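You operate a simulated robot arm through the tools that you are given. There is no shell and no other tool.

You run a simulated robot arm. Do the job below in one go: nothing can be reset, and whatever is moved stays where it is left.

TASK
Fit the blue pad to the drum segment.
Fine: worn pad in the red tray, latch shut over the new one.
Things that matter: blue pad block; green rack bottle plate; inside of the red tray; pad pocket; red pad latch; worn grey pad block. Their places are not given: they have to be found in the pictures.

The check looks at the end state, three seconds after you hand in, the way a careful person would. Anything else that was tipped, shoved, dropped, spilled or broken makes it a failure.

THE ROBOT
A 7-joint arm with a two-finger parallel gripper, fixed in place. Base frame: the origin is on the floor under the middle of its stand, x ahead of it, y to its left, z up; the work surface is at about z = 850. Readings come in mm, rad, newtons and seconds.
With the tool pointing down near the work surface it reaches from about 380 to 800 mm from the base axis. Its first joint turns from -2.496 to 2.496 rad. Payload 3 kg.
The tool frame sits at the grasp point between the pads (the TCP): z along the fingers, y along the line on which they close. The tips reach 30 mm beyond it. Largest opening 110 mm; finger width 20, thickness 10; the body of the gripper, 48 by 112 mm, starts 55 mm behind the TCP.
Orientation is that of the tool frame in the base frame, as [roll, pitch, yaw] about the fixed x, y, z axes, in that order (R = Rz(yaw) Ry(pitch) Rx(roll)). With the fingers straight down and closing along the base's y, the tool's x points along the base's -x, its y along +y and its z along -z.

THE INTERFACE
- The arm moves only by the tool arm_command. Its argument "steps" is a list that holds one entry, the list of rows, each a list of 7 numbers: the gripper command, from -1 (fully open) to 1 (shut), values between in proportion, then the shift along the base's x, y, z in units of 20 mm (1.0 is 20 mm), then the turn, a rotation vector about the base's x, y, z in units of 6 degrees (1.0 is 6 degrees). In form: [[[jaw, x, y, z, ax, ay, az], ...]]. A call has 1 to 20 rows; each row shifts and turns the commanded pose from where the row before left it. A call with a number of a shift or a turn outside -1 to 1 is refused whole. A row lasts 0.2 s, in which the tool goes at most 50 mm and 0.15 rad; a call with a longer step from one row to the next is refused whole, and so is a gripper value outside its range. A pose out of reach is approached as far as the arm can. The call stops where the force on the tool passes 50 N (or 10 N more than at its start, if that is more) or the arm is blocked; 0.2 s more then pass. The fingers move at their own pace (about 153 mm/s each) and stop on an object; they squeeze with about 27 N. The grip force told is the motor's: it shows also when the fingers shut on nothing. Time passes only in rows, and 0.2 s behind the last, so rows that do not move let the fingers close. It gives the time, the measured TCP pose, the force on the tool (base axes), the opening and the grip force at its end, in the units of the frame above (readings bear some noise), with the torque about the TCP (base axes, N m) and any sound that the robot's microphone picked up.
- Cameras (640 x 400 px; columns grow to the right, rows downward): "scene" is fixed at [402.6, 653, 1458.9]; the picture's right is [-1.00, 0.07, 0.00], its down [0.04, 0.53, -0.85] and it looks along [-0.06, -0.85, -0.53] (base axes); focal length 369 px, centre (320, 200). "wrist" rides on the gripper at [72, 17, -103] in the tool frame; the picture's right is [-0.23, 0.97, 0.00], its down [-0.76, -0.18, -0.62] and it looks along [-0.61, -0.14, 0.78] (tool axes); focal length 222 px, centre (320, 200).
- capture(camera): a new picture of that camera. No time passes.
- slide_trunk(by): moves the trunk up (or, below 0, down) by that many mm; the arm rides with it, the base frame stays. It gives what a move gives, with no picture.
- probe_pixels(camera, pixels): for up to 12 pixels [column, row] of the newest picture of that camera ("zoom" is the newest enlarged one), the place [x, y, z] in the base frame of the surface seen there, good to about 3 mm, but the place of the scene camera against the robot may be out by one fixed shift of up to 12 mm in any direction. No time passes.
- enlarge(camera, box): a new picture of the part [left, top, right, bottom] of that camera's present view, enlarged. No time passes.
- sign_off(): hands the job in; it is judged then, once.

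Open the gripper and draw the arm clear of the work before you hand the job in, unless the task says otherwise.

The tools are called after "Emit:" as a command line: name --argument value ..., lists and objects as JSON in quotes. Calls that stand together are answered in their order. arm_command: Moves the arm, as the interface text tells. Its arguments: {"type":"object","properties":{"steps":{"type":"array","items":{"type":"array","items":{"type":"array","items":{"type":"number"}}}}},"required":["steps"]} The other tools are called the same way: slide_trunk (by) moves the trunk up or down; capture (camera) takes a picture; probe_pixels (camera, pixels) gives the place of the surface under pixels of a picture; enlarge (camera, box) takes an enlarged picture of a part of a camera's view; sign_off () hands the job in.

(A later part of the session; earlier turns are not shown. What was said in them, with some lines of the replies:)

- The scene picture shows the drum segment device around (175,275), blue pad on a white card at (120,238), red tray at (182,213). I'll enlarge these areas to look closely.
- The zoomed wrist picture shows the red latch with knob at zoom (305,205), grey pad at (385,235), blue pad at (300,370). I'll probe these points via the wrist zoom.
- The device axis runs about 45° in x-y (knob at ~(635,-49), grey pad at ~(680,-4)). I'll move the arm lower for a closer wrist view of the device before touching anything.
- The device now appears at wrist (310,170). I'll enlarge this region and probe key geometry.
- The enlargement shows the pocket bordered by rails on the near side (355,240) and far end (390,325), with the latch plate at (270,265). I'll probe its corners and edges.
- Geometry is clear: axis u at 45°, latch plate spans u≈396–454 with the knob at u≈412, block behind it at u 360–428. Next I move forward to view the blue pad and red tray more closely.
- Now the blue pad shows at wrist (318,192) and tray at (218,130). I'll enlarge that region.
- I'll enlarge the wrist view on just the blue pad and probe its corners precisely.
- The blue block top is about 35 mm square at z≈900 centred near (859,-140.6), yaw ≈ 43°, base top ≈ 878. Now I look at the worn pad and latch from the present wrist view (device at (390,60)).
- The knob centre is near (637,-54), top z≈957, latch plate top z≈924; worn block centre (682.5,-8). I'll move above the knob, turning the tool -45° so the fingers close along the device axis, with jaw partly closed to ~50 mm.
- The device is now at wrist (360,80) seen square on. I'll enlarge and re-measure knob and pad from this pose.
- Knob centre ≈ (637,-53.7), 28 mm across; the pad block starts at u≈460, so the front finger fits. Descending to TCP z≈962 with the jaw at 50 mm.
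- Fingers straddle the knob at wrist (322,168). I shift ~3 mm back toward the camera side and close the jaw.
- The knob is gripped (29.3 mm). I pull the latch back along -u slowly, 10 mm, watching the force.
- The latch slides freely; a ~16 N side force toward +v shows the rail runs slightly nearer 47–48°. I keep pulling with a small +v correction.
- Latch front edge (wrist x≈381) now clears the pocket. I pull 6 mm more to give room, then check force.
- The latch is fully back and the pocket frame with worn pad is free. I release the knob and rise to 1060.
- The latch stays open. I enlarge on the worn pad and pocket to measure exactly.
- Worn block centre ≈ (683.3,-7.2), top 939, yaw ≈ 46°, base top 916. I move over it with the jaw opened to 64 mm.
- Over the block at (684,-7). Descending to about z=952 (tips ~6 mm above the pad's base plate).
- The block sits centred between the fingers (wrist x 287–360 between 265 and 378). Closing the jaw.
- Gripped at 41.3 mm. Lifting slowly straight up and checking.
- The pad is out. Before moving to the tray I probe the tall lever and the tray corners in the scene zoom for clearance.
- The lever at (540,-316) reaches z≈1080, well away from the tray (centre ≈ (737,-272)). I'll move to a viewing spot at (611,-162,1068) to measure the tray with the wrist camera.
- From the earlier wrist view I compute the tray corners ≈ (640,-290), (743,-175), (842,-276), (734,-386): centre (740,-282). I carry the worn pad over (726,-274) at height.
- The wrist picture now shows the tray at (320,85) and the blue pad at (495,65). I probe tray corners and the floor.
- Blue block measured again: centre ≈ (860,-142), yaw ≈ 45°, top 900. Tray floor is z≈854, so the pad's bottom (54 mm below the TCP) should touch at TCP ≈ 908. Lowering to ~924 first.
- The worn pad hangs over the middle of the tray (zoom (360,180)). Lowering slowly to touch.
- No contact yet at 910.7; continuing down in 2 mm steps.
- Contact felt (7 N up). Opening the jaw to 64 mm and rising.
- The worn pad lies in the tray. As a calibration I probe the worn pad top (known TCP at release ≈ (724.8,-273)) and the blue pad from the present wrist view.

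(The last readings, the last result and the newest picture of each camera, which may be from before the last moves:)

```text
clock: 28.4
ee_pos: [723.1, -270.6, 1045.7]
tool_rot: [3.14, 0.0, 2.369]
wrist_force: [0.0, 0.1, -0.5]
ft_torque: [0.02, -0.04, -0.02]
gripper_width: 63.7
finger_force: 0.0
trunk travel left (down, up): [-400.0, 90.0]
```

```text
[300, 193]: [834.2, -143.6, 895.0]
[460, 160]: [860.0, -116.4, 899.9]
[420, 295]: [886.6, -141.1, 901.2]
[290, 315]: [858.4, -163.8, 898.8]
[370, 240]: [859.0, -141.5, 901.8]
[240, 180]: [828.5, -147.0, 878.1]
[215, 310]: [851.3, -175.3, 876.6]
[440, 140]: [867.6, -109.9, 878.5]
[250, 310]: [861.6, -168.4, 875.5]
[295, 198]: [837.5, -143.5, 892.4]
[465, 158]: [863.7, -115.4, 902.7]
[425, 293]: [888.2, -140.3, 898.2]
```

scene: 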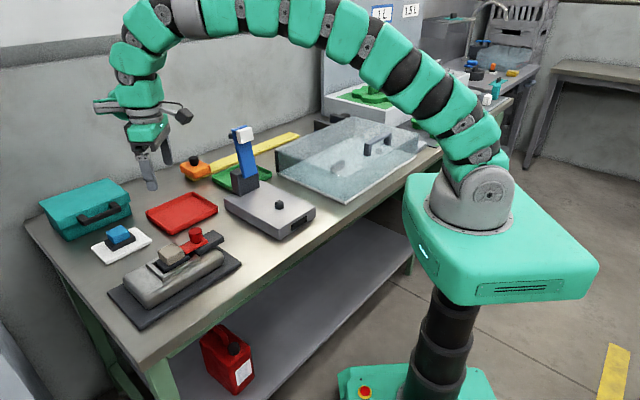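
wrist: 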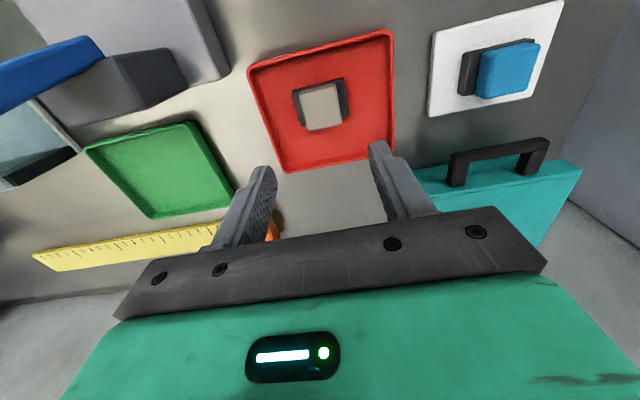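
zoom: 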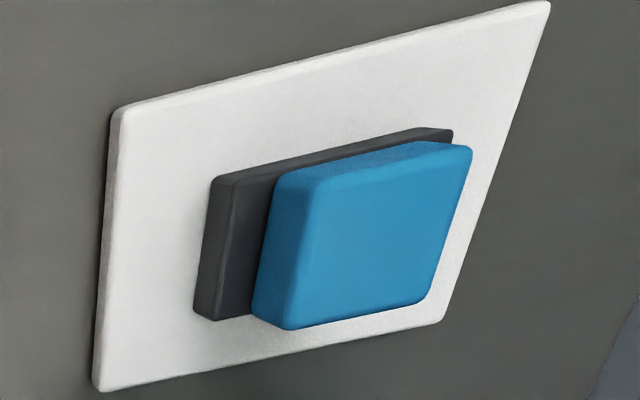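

Blue block centre averages (859.6,-141.4), yaw ≈ 45–46°, matching my tool yaw. It is at radius 871, so I'll tilt the tool outward about the closing axis; first I check where the toolbox is.

Emit:
probe_pixels --camera "wrist" --pixels '[[422, 182], [575, 165], [450, 180], [455, 155], [540, 142], [500, 190], [432, 200], [560, 175]]'

Emit:
capture --camera "scene"

```text
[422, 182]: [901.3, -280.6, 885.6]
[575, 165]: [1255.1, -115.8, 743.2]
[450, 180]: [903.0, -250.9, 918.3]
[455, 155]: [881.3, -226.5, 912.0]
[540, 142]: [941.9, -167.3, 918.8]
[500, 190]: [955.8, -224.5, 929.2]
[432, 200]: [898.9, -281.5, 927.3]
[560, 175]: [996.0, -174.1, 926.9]
```

```text
taken
```

scene: 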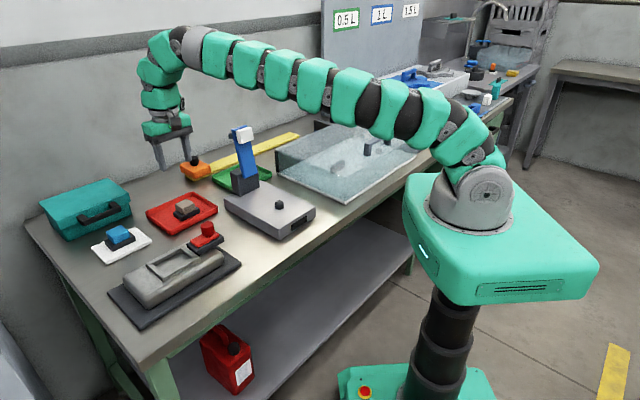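

The arm is nearly stretched here. I'll probe the shoulder and wrist joints in the scene picture to judge whether raising the trunk helps reach.

Emit:
probe_pixels --camera "scene" --pixels '[[490, 195], [470, 140], [430, 110], [340, 90], [225, 55], [190, 45], [165, 45], [160, 95], [165, 130]]'

```text
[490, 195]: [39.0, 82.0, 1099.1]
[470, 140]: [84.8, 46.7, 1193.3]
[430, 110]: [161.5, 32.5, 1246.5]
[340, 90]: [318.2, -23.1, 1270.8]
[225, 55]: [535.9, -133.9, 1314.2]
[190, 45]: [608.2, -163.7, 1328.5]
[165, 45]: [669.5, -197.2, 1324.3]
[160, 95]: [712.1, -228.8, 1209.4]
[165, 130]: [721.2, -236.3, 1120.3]
```

Shoulder ≈ z 1110 and the wrist sits ~275 mm above the TCP, so a 24° outward tilt brings radius within reach. I move to hover (852.5,-134.4,985) while tilting -24° about the closing axis.

Emit:
arm_command --steps '[[[-0.27, 0.809, 0.851, -0.379, -0.558, -0.573, 0], [-0.27, 0.809, 0.851, -0.379, -0.558, -0.573, 0], [-0.27, 0.809, 0.851, -0.379, -0.558, -0.573, 0], [-0.27, 0.809, 0.851, -0.379, -0.558, -0.573, 0], [-0.27, 0.809, 0.851, -0.379, -0.558, -0.573, 0], [-0.27, 0.809, 0.851, -0.379, 0, 0, 0], [-0.27, 0.809, 0.851, -0.379, 0, 0, 0], [-0.27, 0.809, 0.851, -0.379, 0, 0, 0], [-0.27, 0, 0, 0, 0, 0, 0]]]'

Emit:
capture --camera "wrist"

Emit:
capture --camera "scene"

```text
clock: 30.4
ee_pos: [854.6, -135.7, 982.9]
tool_rot: [-3.142, 0.418, 2.369]
wrist_force: [0.1, 0.3, 0.5]
ft_torque: [-0.04, 0.01, -0.02]
gripper_width: 70.1
finger_force: 0.0
trunk travel left (down, up): [-400.0, 90.0]
```

```text
taken
```

wrist: 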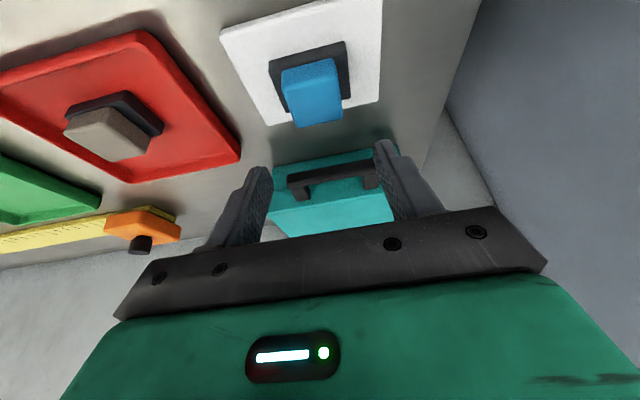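

```text
taken
```

scene: 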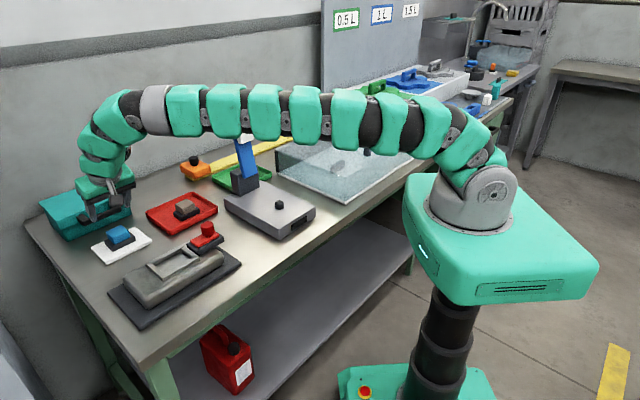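

The tilted hover pose was reached exactly (pitch 0.418). I enlarge the blue pad at wrist (312,85) to refine its position before descending.

Emit:
enlarge --camera "wrist" --box '[260, 30, 370, 140]'

```text
3.64 times, centred on (315, 85) of wrist
```

zoom: 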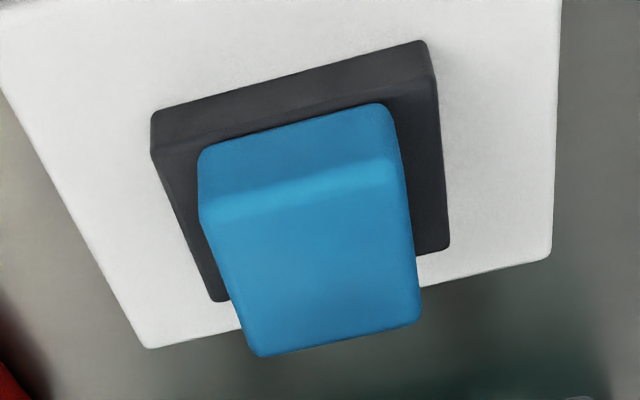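

Emit:
probe_pixels --camera "zoom" --pixels '[[210, 215], [390, 165], [412, 315], [260, 345], [318, 260], [165, 145], [425, 85], [440, 240], [215, 290], [300, 215], [385, 120], [205, 165]]'

```text
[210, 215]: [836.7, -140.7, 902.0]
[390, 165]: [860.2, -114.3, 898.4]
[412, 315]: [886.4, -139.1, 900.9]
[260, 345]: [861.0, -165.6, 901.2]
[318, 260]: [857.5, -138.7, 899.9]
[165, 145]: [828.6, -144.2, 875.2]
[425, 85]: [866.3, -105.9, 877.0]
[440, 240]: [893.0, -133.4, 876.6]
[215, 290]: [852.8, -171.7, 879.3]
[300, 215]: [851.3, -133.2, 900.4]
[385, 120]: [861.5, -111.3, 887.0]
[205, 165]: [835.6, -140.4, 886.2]
```

Refined blue pad centre ≈ (860.2,-140.5). I descend to TCP z ≈ 914 with a small correction so fingertips straddle the block just above its base.

Emit:
arm_command --steps '[[[-0.27, -0.075, 0.115, -1, 0, 0, 0], [-0.27, 0, 0, -1, 0, 0, 0], [-0.27, 0, 0, -0.8, 0, 0, 0], [-0.27, 0, 0, -0.4, 0, 0, 0], [-0.27, 0, 0, -0.2, 0, 0, 0], [-0.27, 0, 0, 0, 0, 0, 0]]]'

Emit:
capture --camera "wrist"

Emit:
enlarge --camera "scene" --box '[60, 170, 180, 280]'

```text
clock: 31.8
ee_pos: [851.4, -134.4, 916.1]
tool_rot: [3.14, 0.42, 2.369]
wrist_force: [0.0, -0.1, -0.6]
ft_torque: [-0.01, 0.0, -0.01]
gripper_width: 70.0
finger_force: 0.0
trunk travel left (down, up): [-400.0, 90.0]
```

```text
taken
```

wrist: 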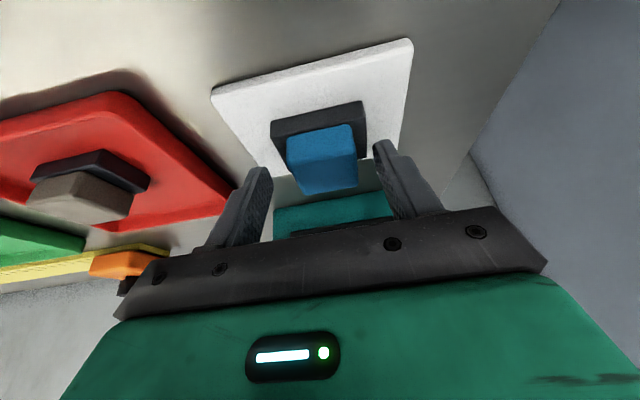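

```text
3.64 times, centred on (120, 225) of scene
```

zoom: 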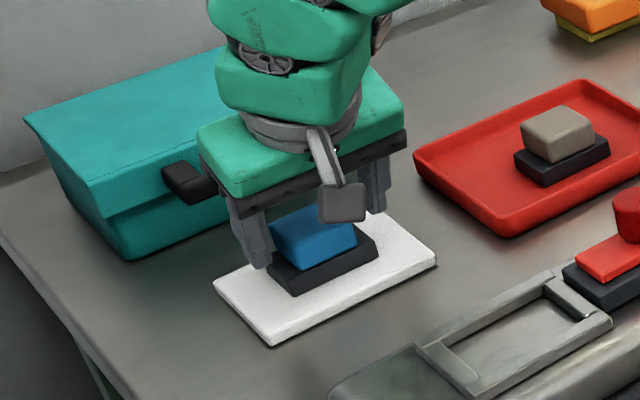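

Fingers straddle the blue block (wrist (320,160)). I lower 2.5 mm more and close the jaw.

Emit:
arm_command --steps '[[[-0.27, 0, 0, -0.12, 0, 0, 0], [-0.27, 0, 0, 0, 0, 0, 0], [1, 0, 0, 0, 0, 0, 0], [1, 0, 0, 0, 0, 0, 0], [1, 0, 0, 0, 0, 0, 0]]]'

Emit:
capture --camera "wrist"

```text
clock: 33.0
ee_pos: [850.5, -135.8, 915.5]
tool_rot: [3.141, 0.418, 2.367]
wrist_force: [0.7, 1.6, 2.0]
ft_torque: [0.03, -0.06, 0.02]
gripper_width: 41.4
finger_force: 27.5
trunk travel left (down, up): [-400.0, 90.0]
```

```text
taken
```

wrist: 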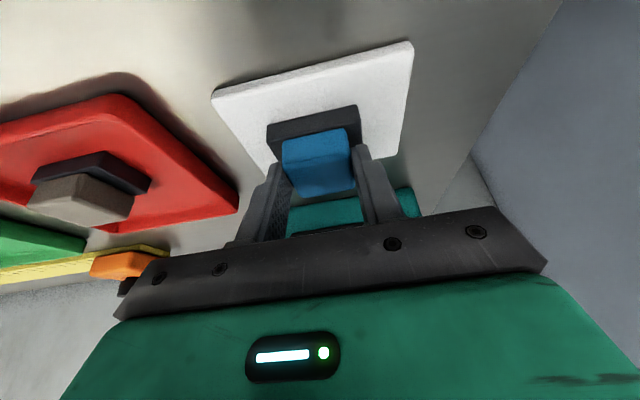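

The blue block is gripped (41.4 mm). Lifting slowly straight up.

Emit:
arm_command --steps '[[[1, 0, 0, 0.3, 0, 0, 0], [1, 0, 0, 0.5, 0, 0, 0], [1, 0, 0, 0.8, 0, 0, 0], [1, 0, 0, 1, 0, 0, 0], [1, 0, 0, 1, 0, 0, 0], [1, 0, 0, 0, 0, 0, 0]]]'

Emit:
capture --camera "wrist"

Emit:
enlarge --camera "scene" --box '[60, 150, 200, 280]'

```text
clock: 34.4
ee_pos: [852.4, -134.1, 986.7]
tool_rot: [3.14, 0.419, 2.37]
wrist_force: [-0.4, 0.5, -1.8]
ft_torque: [0.0, 0.02, -0.03]
gripper_width: 40.9
finger_force: 27.2
trunk travel left (down, up): [-400.0, 90.0]
```

```text
taken
```

wrist: 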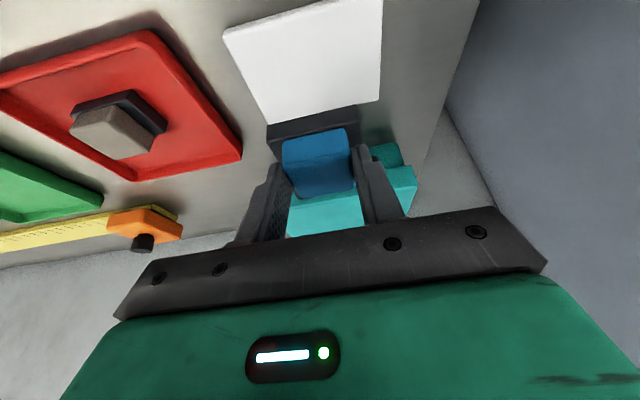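

```text
3.08 times, centred on (130, 215) of scene
```

zoom: 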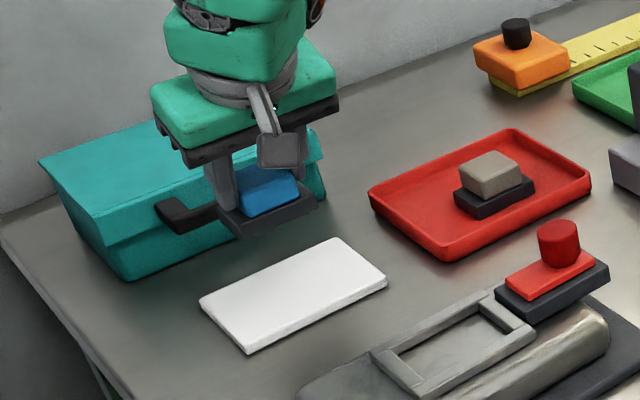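

The pad hangs unchanged in the grip. I probe its visible corners to know its in-hand offset.

Emit:
enlarge --camera "wrist" --box '[255, 90, 375, 210]'

```text
3.33 times, centred on (315, 150) of wrist
```

zoom: 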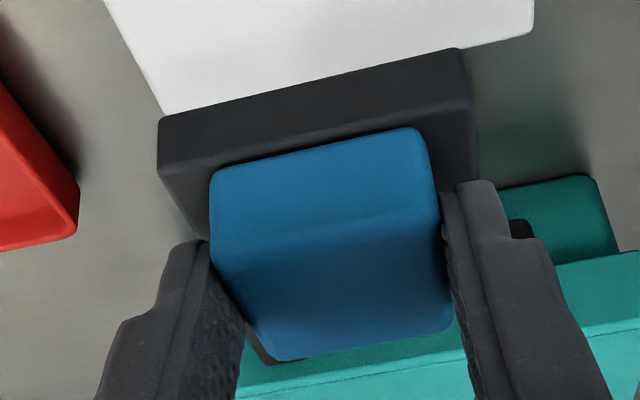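

Emit:
probe_pixels --camera "zoom" --pixels '[[165, 125], [165, 165], [460, 58], [462, 100], [225, 240], [430, 195], [440, 320], [275, 350], [330, 270], [320, 115], [468, 165], [185, 195]]'

```text
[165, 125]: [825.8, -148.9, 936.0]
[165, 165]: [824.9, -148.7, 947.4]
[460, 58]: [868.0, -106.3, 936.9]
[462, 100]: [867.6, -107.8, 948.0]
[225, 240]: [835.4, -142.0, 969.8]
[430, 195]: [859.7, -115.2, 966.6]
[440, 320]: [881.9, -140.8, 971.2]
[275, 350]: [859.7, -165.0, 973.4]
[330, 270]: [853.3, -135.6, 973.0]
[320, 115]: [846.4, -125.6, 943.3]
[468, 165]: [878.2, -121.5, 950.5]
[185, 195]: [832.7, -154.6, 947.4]
```

Pad base near face lies at v≈689 with length 60, parallel to the axis; pad centre is ~10 mm beyond the TCP in v. I carry it to a hover just short of above the pocket at z≈1008 to look at the pocket.

Emit:
arm_command --steps '[[[1, 0, 0, 1, 0, 0, 0], [1, -0.883, 0.667, 0, 0, 0, 0], [1, -0.883, 0.667, 0, 0, 0, 0], [1, -0.883, 0.667, 0, 0, 0, 0], [1, -0.883, 0.667, 0, 0, 0, 0], [1, -0.883, 0.667, 0, 0, 0, 0], [1, -0.883, 0.667, 0, 0, 0, 0], [1, -0.883, 0.667, 0, 0, 0, 0], [1, -0.883, 0.667, 0, 0, 0, 0], [1, -0.883, 0.667, 0, 0, 0, 0], [1, -0.883, 0.667, 0, 0, 0, 0], [1, 0, 0, 0, 0, 0, 0], [1, 0, 0, 0, 0, 0, 0]]]'

Emit:
capture --camera "wrist"

Emit:
enlarge --camera "scene" --box '[90, 150, 260, 300]'

```text
clock: 37.2
ee_pos: [675.2, -0.9, 1008.3]
tool_rot: [-3.141, 0.42, 2.369]
wrist_force: [-0.4, 0.7, -0.8]
ft_torque: [0.02, 0.02, 0.01]
gripper_width: 41.0
finger_force: 27.2
trunk travel left (down, up): [-400.0, 90.0]
```

```text
taken
```

wrist: 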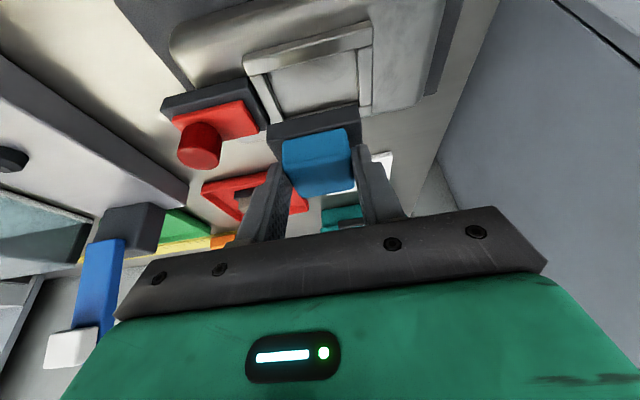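

```text
2.67 times, centred on (175, 225) of scene
```

zoom: 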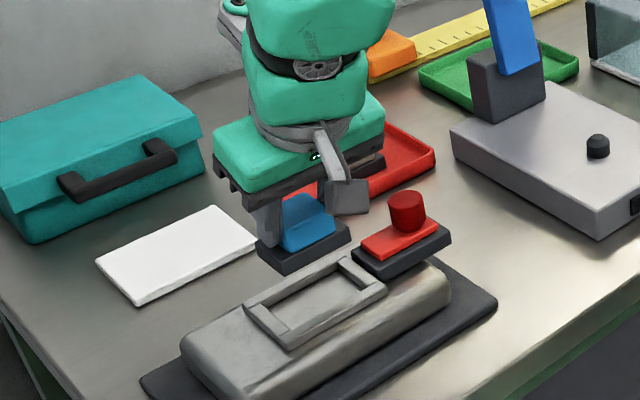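

The pocket shows at wrist (310,80) above the pad. I enlarge and probe the pocket's inner edges plus the pad base corners.

Emit:
enlarge --camera "wrist" --box '[230, 10, 390, 160]'

```text
2.67 times, centred on (310, 85) of wrist
```

zoom: 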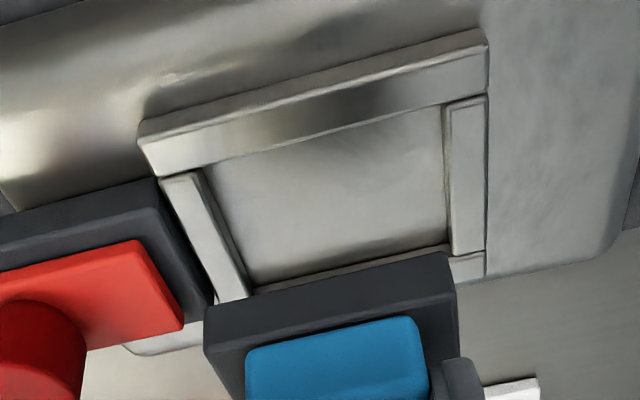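

Emit:
probe_pixels --camera "zoom" --pixels '[[222, 178], [435, 115], [440, 240], [258, 278], [340, 190], [195, 178], [240, 290], [455, 110], [458, 245], [320, 125], [205, 310], [445, 258]]'

Emit:
probe_pixels --camera "zoom" --pixels '[[212, 320], [440, 265], [208, 345], [448, 282], [300, 150], [400, 122], [350, 265], [170, 175], [485, 100], [475, 265], [400, 255], [290, 280]]'

```text
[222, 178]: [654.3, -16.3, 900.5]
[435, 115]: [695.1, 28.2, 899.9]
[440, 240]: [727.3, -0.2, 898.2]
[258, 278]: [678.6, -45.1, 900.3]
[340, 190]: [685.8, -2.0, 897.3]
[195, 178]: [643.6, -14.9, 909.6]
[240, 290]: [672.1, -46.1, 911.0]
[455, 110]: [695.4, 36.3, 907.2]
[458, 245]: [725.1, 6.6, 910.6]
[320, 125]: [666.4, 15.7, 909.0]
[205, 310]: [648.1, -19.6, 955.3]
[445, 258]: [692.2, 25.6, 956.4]
```

```text
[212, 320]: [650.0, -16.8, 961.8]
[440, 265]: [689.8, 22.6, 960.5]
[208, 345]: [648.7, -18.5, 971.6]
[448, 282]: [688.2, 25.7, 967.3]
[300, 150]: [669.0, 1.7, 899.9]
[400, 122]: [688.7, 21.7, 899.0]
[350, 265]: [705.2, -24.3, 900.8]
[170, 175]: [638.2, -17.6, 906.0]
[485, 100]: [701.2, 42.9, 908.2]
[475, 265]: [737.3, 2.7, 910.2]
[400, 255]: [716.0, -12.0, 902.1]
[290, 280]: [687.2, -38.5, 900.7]
```

Pocket inner bounds are u≈445.5–514.5 and v≈465–514 (centre (480,489.5)), floor z≈899.5; the pad base is 60×40, giving about ±4 mm play. The pad is now near u≈477, v≈489; I shift +2 mm in u and lower to TCP z≈972 (pad bottom ~7 mm above the rails).

Emit:
arm_command --steps '[[[1, 0.07, 0.07, -0.6, 0, 0, 0], [1, 0, 0, -0.6, 0, 0, 0], [1, 0, 0, -0.4, 0, 0, 0], [1, 0, 0, -0.2, 0, 0, 0], [1, 0, 0, 0, 0, 0, 0]]]'

Emit:
capture --camera "wrist"

Emit:
enlarge --camera "scene" --box '[120, 200, 240, 300]'

```text
clock: 38.4
ee_pos: [676.8, -0.1, 970.6]
tool_rot: [3.141, 0.42, 2.368]
wrist_force: [-1.2, -0.3, -0.5]
ft_torque: [0.0, 0.02, 0.01]
gripper_width: 41.3
finger_force: 27.2
trunk travel left (down, up): [-400.0, 90.0]
```

```text
taken
```

wrist: 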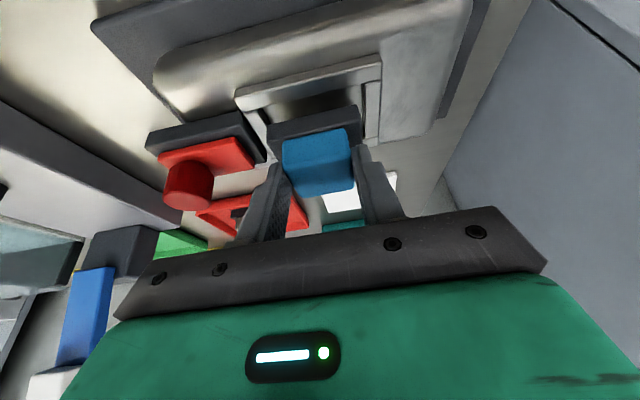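

```text
4.00 times, centred on (180, 250) of scene
```

zoom: 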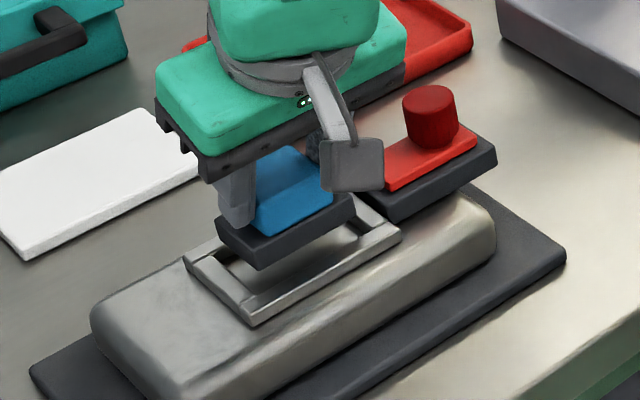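

Pad is just above the frame. I enlarge the wrist view to check lateral alignment.

Emit:
enlarge --camera "wrist" --box '[220, 50, 400, 180]'

```text
3.08 times, centred on (310, 115) of wrist
```

zoom: 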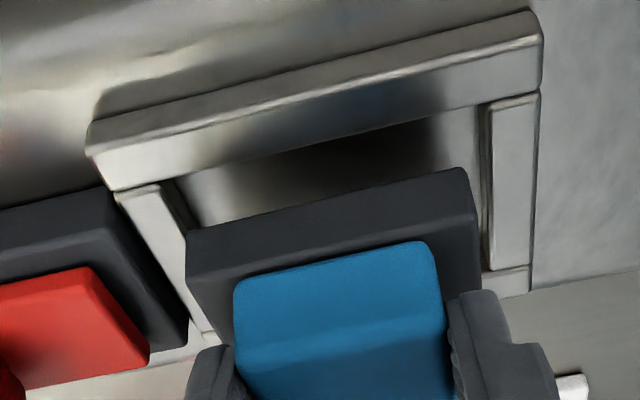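

Emit:
probe_pixels --camera "zoom" --pixels '[[190, 240], [465, 178], [192, 270], [470, 210], [170, 190], [200, 325], [488, 115], [490, 260], [300, 165], [115, 175], [320, 212], [540, 20]]'

```text
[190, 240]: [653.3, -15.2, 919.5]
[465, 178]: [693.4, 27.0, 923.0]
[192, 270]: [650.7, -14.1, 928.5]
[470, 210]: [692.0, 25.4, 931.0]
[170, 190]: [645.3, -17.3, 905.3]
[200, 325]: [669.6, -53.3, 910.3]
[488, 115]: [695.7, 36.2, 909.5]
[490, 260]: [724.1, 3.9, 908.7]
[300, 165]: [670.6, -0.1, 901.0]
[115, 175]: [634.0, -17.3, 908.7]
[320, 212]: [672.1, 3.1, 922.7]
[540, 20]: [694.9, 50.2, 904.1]
```

Pad base near face is at v≈471.6 and u≈449.5–509; I shift 1.5 mm toward -v and lower into the pocket in small steps.

Emit:
arm_command --steps '[[[1, -0.053, 0.053, 0, 0, 0, 0], [1, 0, 0, -0.2, 0, 0, 0], [1, 0, 0, -0.2, 0, 0, 0], [1, 0, 0, -0.1, 0, 0, 0], [1, 0, 0, -0.1, 0, 0, 0], [1, 0, 0, 0, 0, 0, 0]]]'

Emit:
enlarge --camera "wrist" --box '[220, 50, 400, 180]'

Emit:
enlarge --camera "scene" --box '[120, 200, 240, 300]'

```text
clock: 39.8
ee_pos: [675.9, 1.6, 959.8]
tool_rot: [3.141, 0.42, 2.367]
wrist_force: [-0.4, 0.5, -1.1]
ft_torque: [-0.02, 0.0, 0.03]
gripper_width: 41.2
finger_force: 27.1
trunk travel left (down, up): [-400.0, 90.0]
```

```text
3.08 times, centred on (310, 115) of wrist
```

zoom: 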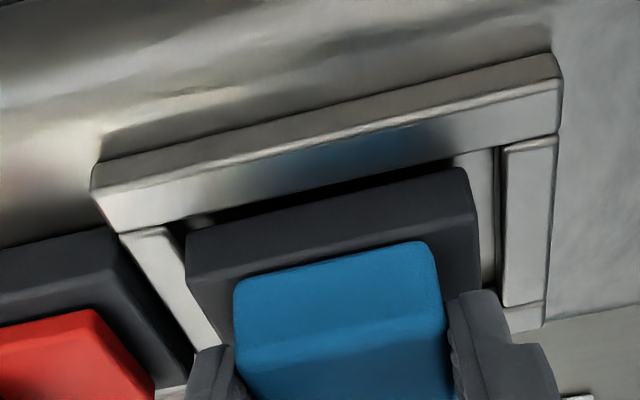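

```text
4.00 times, centred on (180, 250) of scene
```

zoom: 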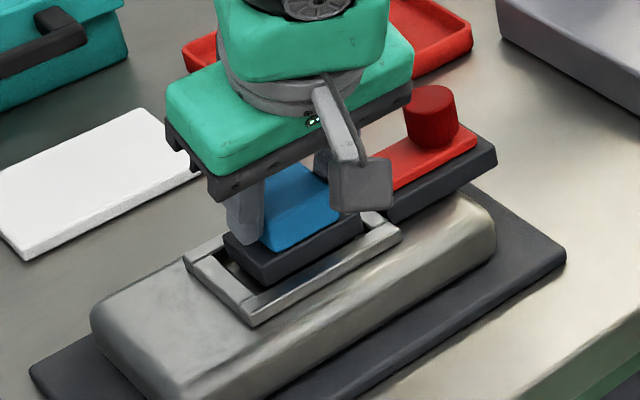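

The base has gone below the rail tops with no contact force, so it's inside the frame. Continuing down until it seats.

Emit:
arm_command --steps '[[[1, 0, 0, -0.1, 0, 0, 0], [1, 0, 0, -0.1, 0, 0, 0], [1, 0, 0, -0.08, 0, 0, 0], [1, 0, 0, 0, 0, 0, 0]]]'

```text
clock: 40.8
ee_pos: [675.1, 0.1, 953.6]
tool_rot: [-3.141, 0.419, 2.369]
wrist_force: [-0.2, -0.2, -1.4]
ft_torque: [0.0, 0.01, -0.01]
gripper_width: 40.8
finger_force: 26.9
trunk travel left (down, up): [-400.0, 90.0]
```

No contact yet at 953.6; stepping down further 1.5 mm at a time.

Emit:
arm_command --steps '[[[1, 0, 0, -0.08, 0, 0, 0], [1, 0, 0, -0.08, 0, 0, 0], [1, 0, 0, 0, 0, 0, 0]]]'

```text
clock: 41.6
ee_pos: [675.2, 0.9, 951.1]
tool_rot: [3.141, 0.42, 2.368]
wrist_force: [3.0, -2.1, 19.0]
ft_torque: [-0.18, -0.19, 0.01]
gripper_width: 41.4
finger_force: 26.9
trunk travel left (down, up): [-400.0, 90.0]
```

Seated (19 N up at z≈951). I check the view before releasing.

Emit:
enlarge --camera "wrist" --box '[220, 50, 400, 180]'

Emit:
enlarge --camera "scene" --box '[120, 200, 240, 300]'

```text
3.08 times, centred on (310, 115) of wrist
```

zoom: 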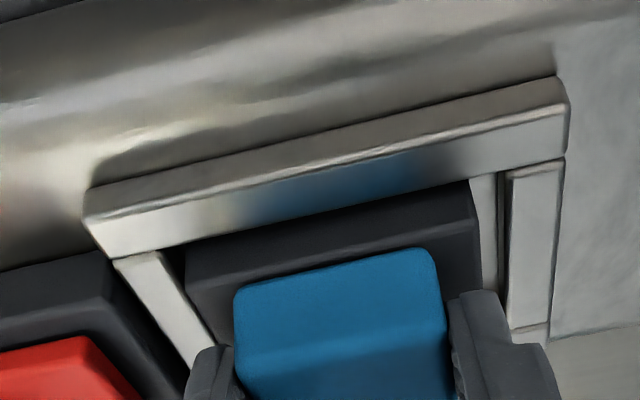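

```text
4.00 times, centred on (180, 250) of scene
```

zoom: 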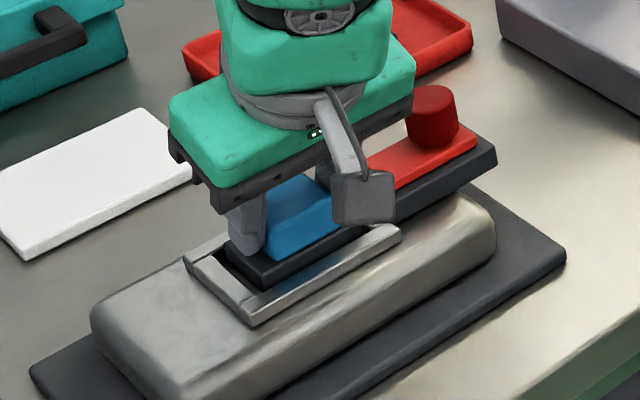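

The pad sits inside the frame. I open the jaw to ~62 mm and lift vertically.

Emit:
arm_command --steps '[[[-0.12, 0, 0, 0, 0, 0, 0], [-0.12, 0, 0, 0, 0, 0, 0], [-0.12, 0, 0, 0.2, 0, 0, 0], [-0.12, 0, 0, 0.5, 0, 0, 0], [-0.12, 0, 0, 1, 0, 0, 0], [-0.12, 0, 0, 1, 0, 0, 0], [-0.12, 0, 0, 1, 0, 0, 0], [-0.12, 0, 0, 0, 0, 0, 0]]]'

Emit:
capture --camera "wrist"

Emit:
enlarge --camera "scene" --box '[120, 200, 240, 300]'

```text
clock: 43.4
ee_pos: [675.7, 1.9, 1024.4]
tool_rot: [3.141, 0.42, 2.369]
wrist_force: [0.1, -0.3, 0.7]
ft_torque: [0.01, -0.02, -0.02]
gripper_width: 61.8
finger_force: 0.0
trunk travel left (down, up): [-400.0, 90.0]
```

```text
taken
```

wrist: 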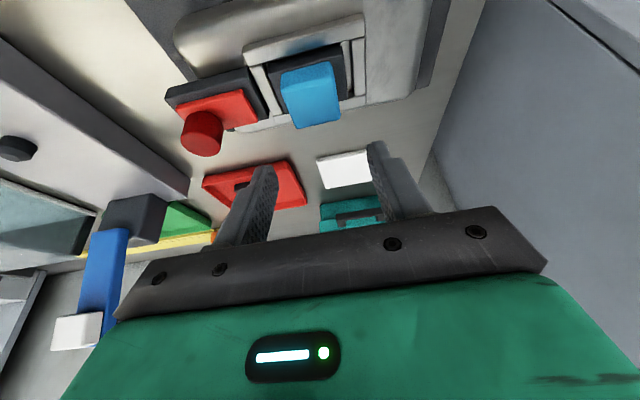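

```text
4.00 times, centred on (180, 250) of scene
```

zoom: 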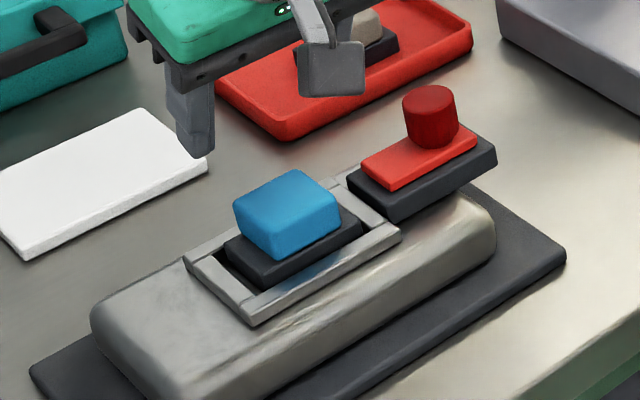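

The blue pad is sitting in the pocket. I untilt the tool and hover over the knob (≈(614.6,-75.2)), jaw 50 mm, to inspect the seat from above.

Emit:
arm_command --steps '[[[-0.12, 0, 0, 1, 0, 0, 0], [0.09, -0.612, -0.771, 0, 0.558, 0.573, 0], [0.09, -0.612, -0.771, 0, 0.558, 0.573, 0], [0.09, -0.612, -0.771, 0, 0.558, 0.573, 0], [0.09, -0.612, -0.771, 0, 0.558, 0.573, 0], [0.09, -0.612, -0.771, 0, 0.558, 0.573, 0], [0.09, 0, 0, 0, 0, 0, 0]]]'

Emit:
capture --camera "wrist"

Emit:
enlarge --camera "wrist" --box '[290, 20, 490, 150]'

```text
clock: 45.0
ee_pos: [613.4, -75.6, 1044.9]
tool_rot: [-3.14, -0.004, 2.37]
wrist_force: [-0.4, 0.0, -0.3]
ft_torque: [-0.01, 0.03, 0.01]
gripper_width: 50.1
finger_force: 0.1
trunk travel left (down, up): [-400.0, 90.0]
```

```text
taken
```

wrist: 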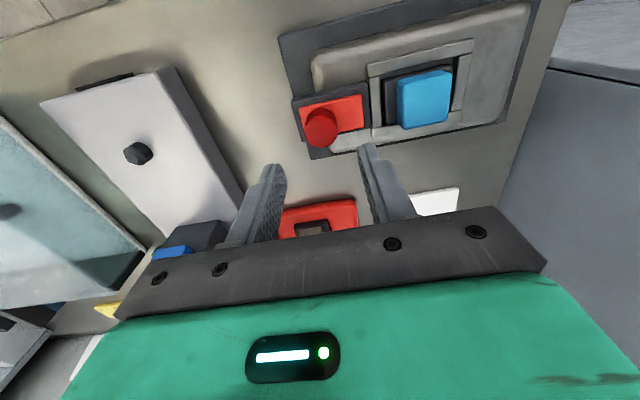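

```text
3.08 times, centred on (390, 85) of wrist
```

zoom: 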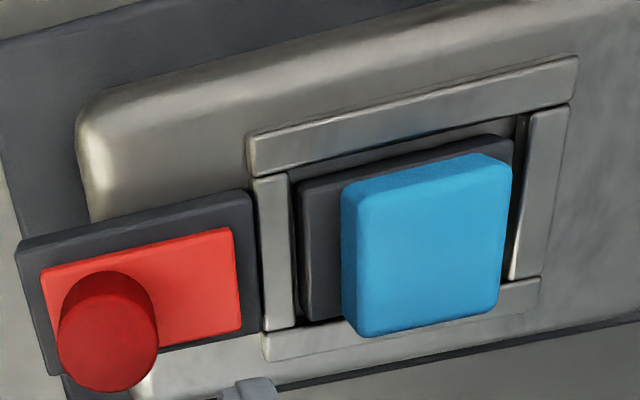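

Emit:
probe_pixels --camera "zoom" --pixels '[[350, 205], [495, 175], [490, 300], [370, 325], [425, 250], [310, 195], [312, 310], [505, 150], [270, 200], [285, 320], [110, 285], [235, 235]]'

Emit:
probe_pixels --camera "zoom" --pixels '[[325, 185], [325, 300], [335, 250], [480, 148], [75, 330], [140, 330], [110, 340], [110, 380], [240, 325], [50, 275], [245, 200], [25, 245]]'

```text
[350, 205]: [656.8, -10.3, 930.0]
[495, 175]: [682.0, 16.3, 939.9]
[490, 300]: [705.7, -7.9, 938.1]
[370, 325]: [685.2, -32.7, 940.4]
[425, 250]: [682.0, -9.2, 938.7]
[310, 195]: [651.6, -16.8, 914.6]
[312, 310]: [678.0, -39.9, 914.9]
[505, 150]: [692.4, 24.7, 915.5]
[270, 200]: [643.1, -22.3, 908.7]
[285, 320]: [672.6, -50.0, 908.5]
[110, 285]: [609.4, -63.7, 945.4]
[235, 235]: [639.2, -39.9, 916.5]
```

```text
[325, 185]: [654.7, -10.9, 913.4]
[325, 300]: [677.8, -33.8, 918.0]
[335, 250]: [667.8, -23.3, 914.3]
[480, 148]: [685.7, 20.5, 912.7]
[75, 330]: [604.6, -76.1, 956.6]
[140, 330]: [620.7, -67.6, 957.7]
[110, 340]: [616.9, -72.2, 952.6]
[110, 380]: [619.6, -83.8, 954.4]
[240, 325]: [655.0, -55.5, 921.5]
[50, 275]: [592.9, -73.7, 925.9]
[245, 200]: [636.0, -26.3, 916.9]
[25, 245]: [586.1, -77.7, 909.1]
```

The blue pad is seated level (base top ≈ 915, block top ≈ 939) exactly where the worn one was. Descending onto the knob to z≈961.5.

Emit:
arm_command --steps '[[[0.09, 0.05, 0, -1, 0, 0, 0], [0.09, 0, 0, -1, 0, 0, 0], [0.09, 0, 0, -1, 0, 0, 0], [0.09, 0, 0, -0.7, 0, 0, 0], [0.09, 0, 0, -0.45, 0, 0, 0], [0.09, 0, 0, 0, 0, 0, 0]]]'

Emit:
capture --camera "wrist"

```text
clock: 46.4
ee_pos: [614.8, -75.1, 961.1]
tool_rot: [-3.141, 0.0, 2.368]
wrist_force: [-0.4, 1.1, 0.5]
ft_torque: [0.01, 0.0, -0.02]
gripper_width: 50.1
finger_force: 0.0
trunk travel left (down, up): [-400.0, 90.0]
```

```text
taken
```

wrist: 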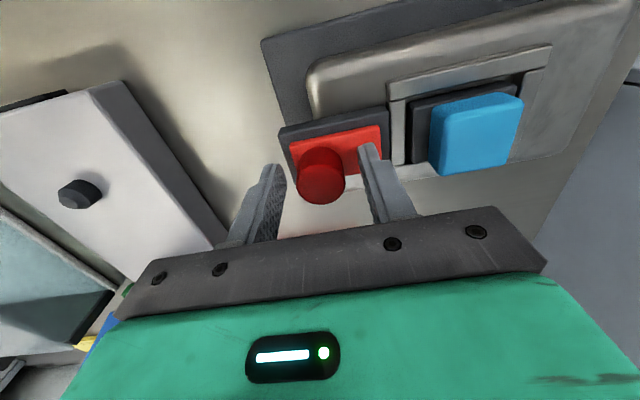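

The knob sits between the fingers (wrist (322,175)). Closing the jaw on it.

Emit:
arm_command --steps '[[[1, 0, 0, 0, 0, 0, 0], [1, 0, 0, 0, 0, 0, 0], [1, 0, 0, 0, 0, 0, 0]]]'

```text
clock: 47.2
ee_pos: [615.3, -74.8, 961.7]
tool_rot: [-3.14, -0.002, 2.369]
wrist_force: [-0.9, -0.5, -2.6]
ft_torque: [-0.08, -0.18, -0.02]
gripper_width: 29.5
finger_force: 44.8
trunk travel left (down, up): [-400.0, 90.0]
```

Gripped (29.5 mm). I push the latch forward along +u about 26 mm, back toward its original closed spot at (636.6,-53).

Emit:
arm_command --steps '[[[1, 0.18, 0.185, 0, 0, 0, 0], [1, 0.18, 0.185, 0, 0, 0, 0], [1, 0.18, 0.185, 0, 0, 0, 0], [1, 0.18, 0.185, 0, 0, 0, 0], [1, 0.18, 0.185, 0, 0, 0, 0], [1, 0, 0, 0, 0, 0, 0]]]'

Emit:
enlarge --camera "wrist" --box '[260, 40, 560, 220]'

```text
clock: 48.6
ee_pos: [632.8, -55.3, 961.1]
tool_rot: [-3.139, -0.002, 2.369]
wrist_force: [-5.6, 5.6, -4.0]
ft_torque: [0.48, 0.46, -0.06]
gripper_width: 29.7
finger_force: 45.3
trunk travel left (down, up): [-400.0, 90.0]
```

```text
2.13 times, centred on (410, 130) of wrist
```

zoom: 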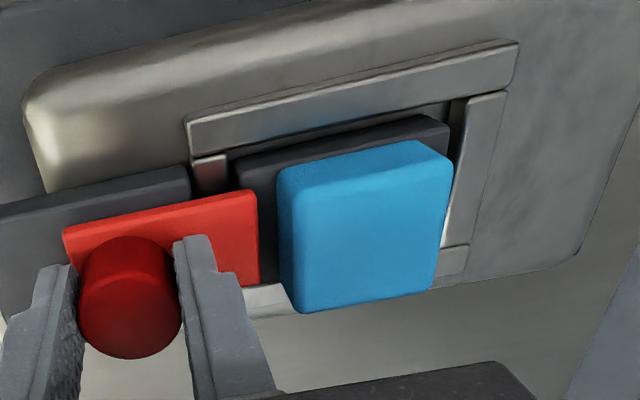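

The latch now overlaps the pad's base; about 5 mm remain. I push on gently and watch for the stop.

Emit:
arm_command --steps '[[[1, 0.07, 0.11, 0, 0, 0, 0], [1, 0.09, 0.09, 0, 0, 0, 0], [1, 0, 0, 0, 0, 0, 0]]]'

Emit:
enlarge --camera "wrist" --box '[260, 40, 560, 220]'

```text
clock: 49.4
ee_pos: [639.3, -52.4, 960.5]
tool_rot: [-3.14, -0.003, 2.369]
wrist_force: [-10.0, 9.3, -17.2]
ft_torque: [-0.24, -0.57, -0.01]
gripper_width: 29.3
finger_force: 45.1
trunk travel left (down, up): [-400.0, 90.0]
```

```text
2.13 times, centred on (410, 130) of wrist
```

zoom: 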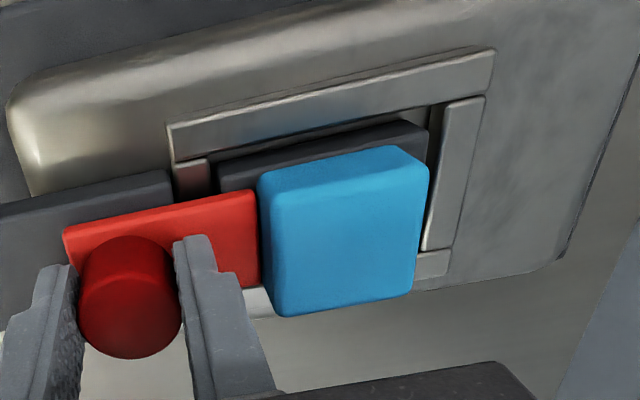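

Little force along the slide so far; I probe the latch front edge and the block face to see the remaining gap.

Emit:
probe_pixels --camera "zoom" --pixels '[[250, 200], [255, 275], [75, 235], [265, 185], [275, 180], [285, 250], [400, 175], [225, 175], [415, 140], [150, 265], [70, 260], [340, 240]]'

```text
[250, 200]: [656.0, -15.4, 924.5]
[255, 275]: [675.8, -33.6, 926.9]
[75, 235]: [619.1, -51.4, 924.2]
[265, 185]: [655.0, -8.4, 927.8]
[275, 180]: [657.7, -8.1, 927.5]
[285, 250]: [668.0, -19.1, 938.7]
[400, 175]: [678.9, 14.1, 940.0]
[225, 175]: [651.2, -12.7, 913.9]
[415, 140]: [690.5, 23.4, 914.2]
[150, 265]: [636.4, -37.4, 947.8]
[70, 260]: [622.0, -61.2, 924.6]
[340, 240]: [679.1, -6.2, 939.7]
```

Latch front edge is at u≈453.5, matching its original closed position. I hold a row to settle and re-read the pose and force.

Emit:
arm_command --steps '[[[1, 0, 0, 0.05, 0, 0, 0], [1, 0, 0, 0, 0, 0, 0]]]'

```text
clock: 50.0
ee_pos: [637.3, -51.7, 961.5]
tool_rot: [-3.139, -0.001, 2.368]
wrist_force: [-5.2, 4.8, -32.1]
ft_torque: [0.22, 0.06, 0.02]
gripper_width: 29.8
finger_force: 44.9
trunk travel left (down, up): [-400.0, 90.0]
```

The upward 1 mm just loads the grip, so I undo it, and nudge 1 mm further along +u to feel whether the slide is at its stop.

Emit:
arm_command --steps '[[[1, -0.02, 0.02, -0.08, 0, 0, 0], [1, 0.035, 0.035, 0, 0, 0, 0], [1, 0, 0, 0, 0, 0, 0]]]'

```text
clock: 50.8
ee_pos: [638.6, -53.1, 960.7]
tool_rot: [3.14, -0.001, 2.368]
wrist_force: [-4.2, 3.9, -11.8]
ft_torque: [0.71, 0.79, 0.02]
gripper_width: 29.5
finger_force: 44.7
trunk travel left (down, up): [-400.0, 90.0]
```

Still no stop force. One more 1.5 mm nudge along +u, checking force.

Emit:
arm_command --steps '[[[1, 0.053, 0.053, 0, 0, 0, 0], [1, 0, 0, 0, 0, 0, 0]]]'

Emit:
enlarge --camera "wrist" --box '[260, 40, 560, 220]'

```text
clock: 51.4
ee_pos: [637.9, -51.7, 962.2]
tool_rot: [3.141, 0.0, 2.367]
wrist_force: [-7.9, -0.5, 0.1]
ft_torque: [0.61, 1.01, 0.03]
gripper_width: 29.4
finger_force: 45.0
trunk travel left (down, up): [-400.0, 90.0]
```

```text
2.13 times, centred on (410, 130) of wrist
```

zoom: 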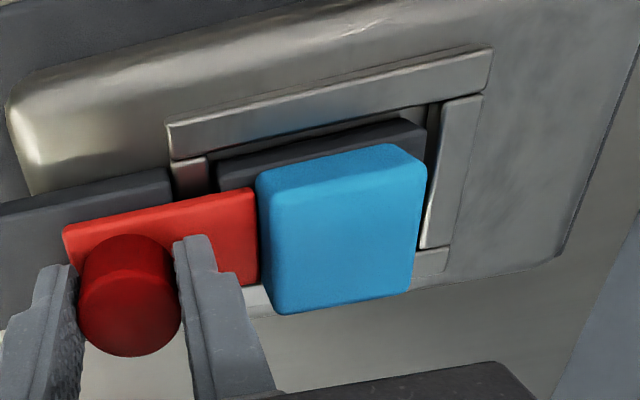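

A ~6 N resisting force along the slide now appears, so it's meeting its stop. One last 1 mm nudge to make sure.

Emit:
arm_command --steps '[[[1, 0.04, 0.04, 0, 0, 0, 0], [1, 0, 0, 0, 0, 0, 0]]]'

```text
clock: 52.0
ee_pos: [637.6, -52.3, 961.4]
tool_rot: [-3.141, 0.0, 2.369]
wrist_force: [-6.8, -11.5, 4.6]
ft_torque: [-0.09, 0.43, -0.04]
gripper_width: 29.6
finger_force: 45.3
trunk travel left (down, up): [-400.0, 90.0]
```

Resistance grows to 13 N with no motion: the latch is shut at its stop. I open the jaw to ~48 mm and rise.

Emit:
arm_command --steps '[[[0.13, -0.05, -0.05, 0, 0, 0, 0], [0.13, 0, 0, 0, 0, 0, 0], [0.13, 0, 0, 0.3, 0, 0, 0], [0.13, 0, 0, 0.8, 0, 0, 0], [0.13, 0, 0, 1, 0, 0, 0], [0.13, 0, 0, 1, 0, 0, 0], [0.13, 0, 0, 1, 0, 0, 0], [0.13, 0, 0, 0, 0, 0, 0]]]'

Emit:
capture --camera "wrist"

Emit:
enlarge --camera "wrist" --box '[260, 20, 480, 160]'

```text
clock: 53.8
ee_pos: [637.4, -51.0, 1044.4]
tool_rot: [3.141, -0.002, 2.368]
wrist_force: [0.0, -0.3, -0.1]
ft_torque: [0.01, -0.02, -0.01]
gripper_width: 48.0
finger_force: 0.1
trunk travel left (down, up): [-400.0, 90.0]
```

```text
taken
```

wrist: 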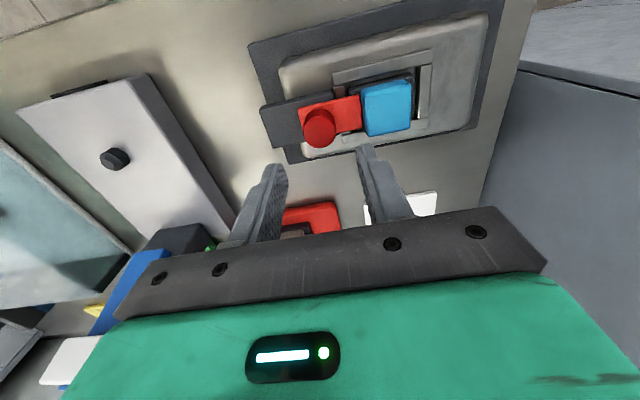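

```text
2.86 times, centred on (370, 90) of wrist
```

zoom: 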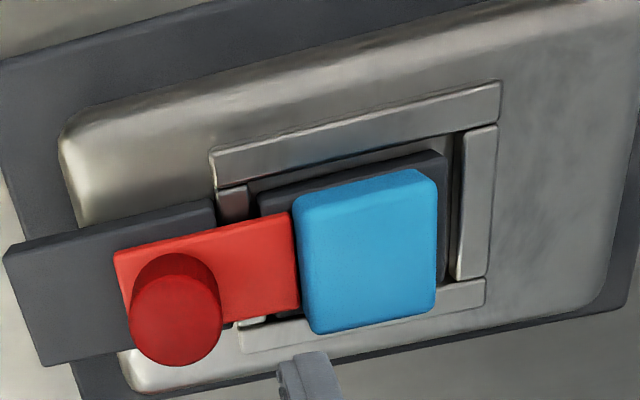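

The latch lies shut over the new pad as it did originally. I draw the arm up and back clear of the work with the gripper open, then check the scene.

Emit:
arm_command --steps '[[[0.13, 0, 0, 1, 0, 0, 0], [0.13, 0, 0, 1, 0, 0, 0], [-1, -0.6, 0.5, 1, 0, 0, 0.9], [-1, -0.6, 0.5, 1, 0, 0, 0.9], [-1, -0.6, 0.5, 1, 0, 0, 0.9], [-1, -0.6, 0.5, 1, 0, 0, 0.9], [-1, -0.6, 0.5, 1, 0, 0, 0.9], [-1, -0.6, 0.5, 0, 0, 0, 0.9], [-1, -0.6, 0.5, 0, 0, 0, 0.9], [-1, -0.6, 0.5, 0, 0, 0, 0.9], [-1, 0, 0, 0, 0, 0, 0]]]'

Emit:
capture --camera "scene"

Emit:
enlarge --camera "scene" --box '[80, 160, 260, 310]'

Emit:
capture --camera "wrist"

```text
clock: 56.2
ee_pos: [540.4, 29.3, 1182.0]
tool_rot: [3.14, -0.001, 3.121]
wrist_force: [-0.2, 0.2, -0.5]
ft_torque: [0.0, -0.05, 0.0]
gripper_width: 109.9
finger_force: 0.1
trunk travel left (down, up): [-400.0, 90.0]
```

```text
taken
```

scene: 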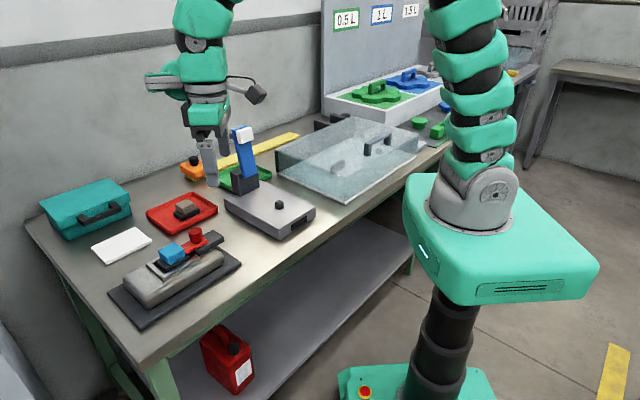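

```text
2.67 times, centred on (170, 235) of scene
```

zoom: 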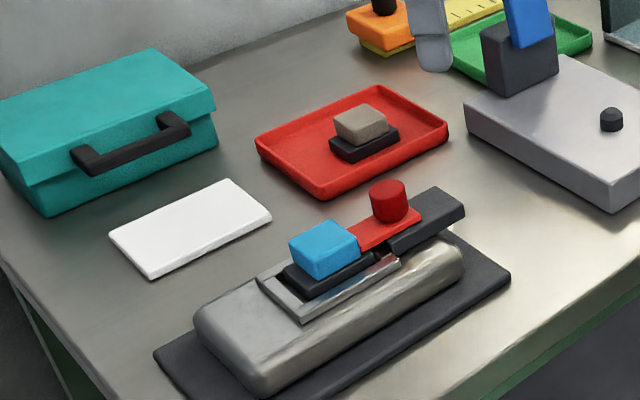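

```text
taken
```

wrist: 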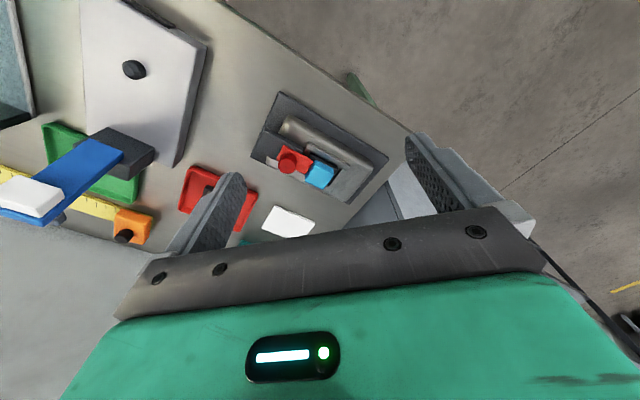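

The final pictures show the blue pad in the pocket with the red latch shut over its base. The worn grey pad is in the red tray, nothing else has moved, and the arm is clear with the gripper open, so I hand in.

Emit:
sign_off

```text
The job is handed in.
```

The blue pad is in the drum segment's pocket with the red latch shut over its base, and the worn grey pad is in the red tray. I've handed the job in; no verdict has come back.

- **Pad seat:** the blue pad sits level, at the same height and position the worn pad had, to within the probe's roughly 3 mm.
- **Latch:** I pushed it forward until resistance rose to about 13 N with no further movement. Its front edge is back where it started.
- **Surroundings:** the last pictures show nothing else moved, tipped or dropped. The arm is drawn back above the bench with the gripper open.
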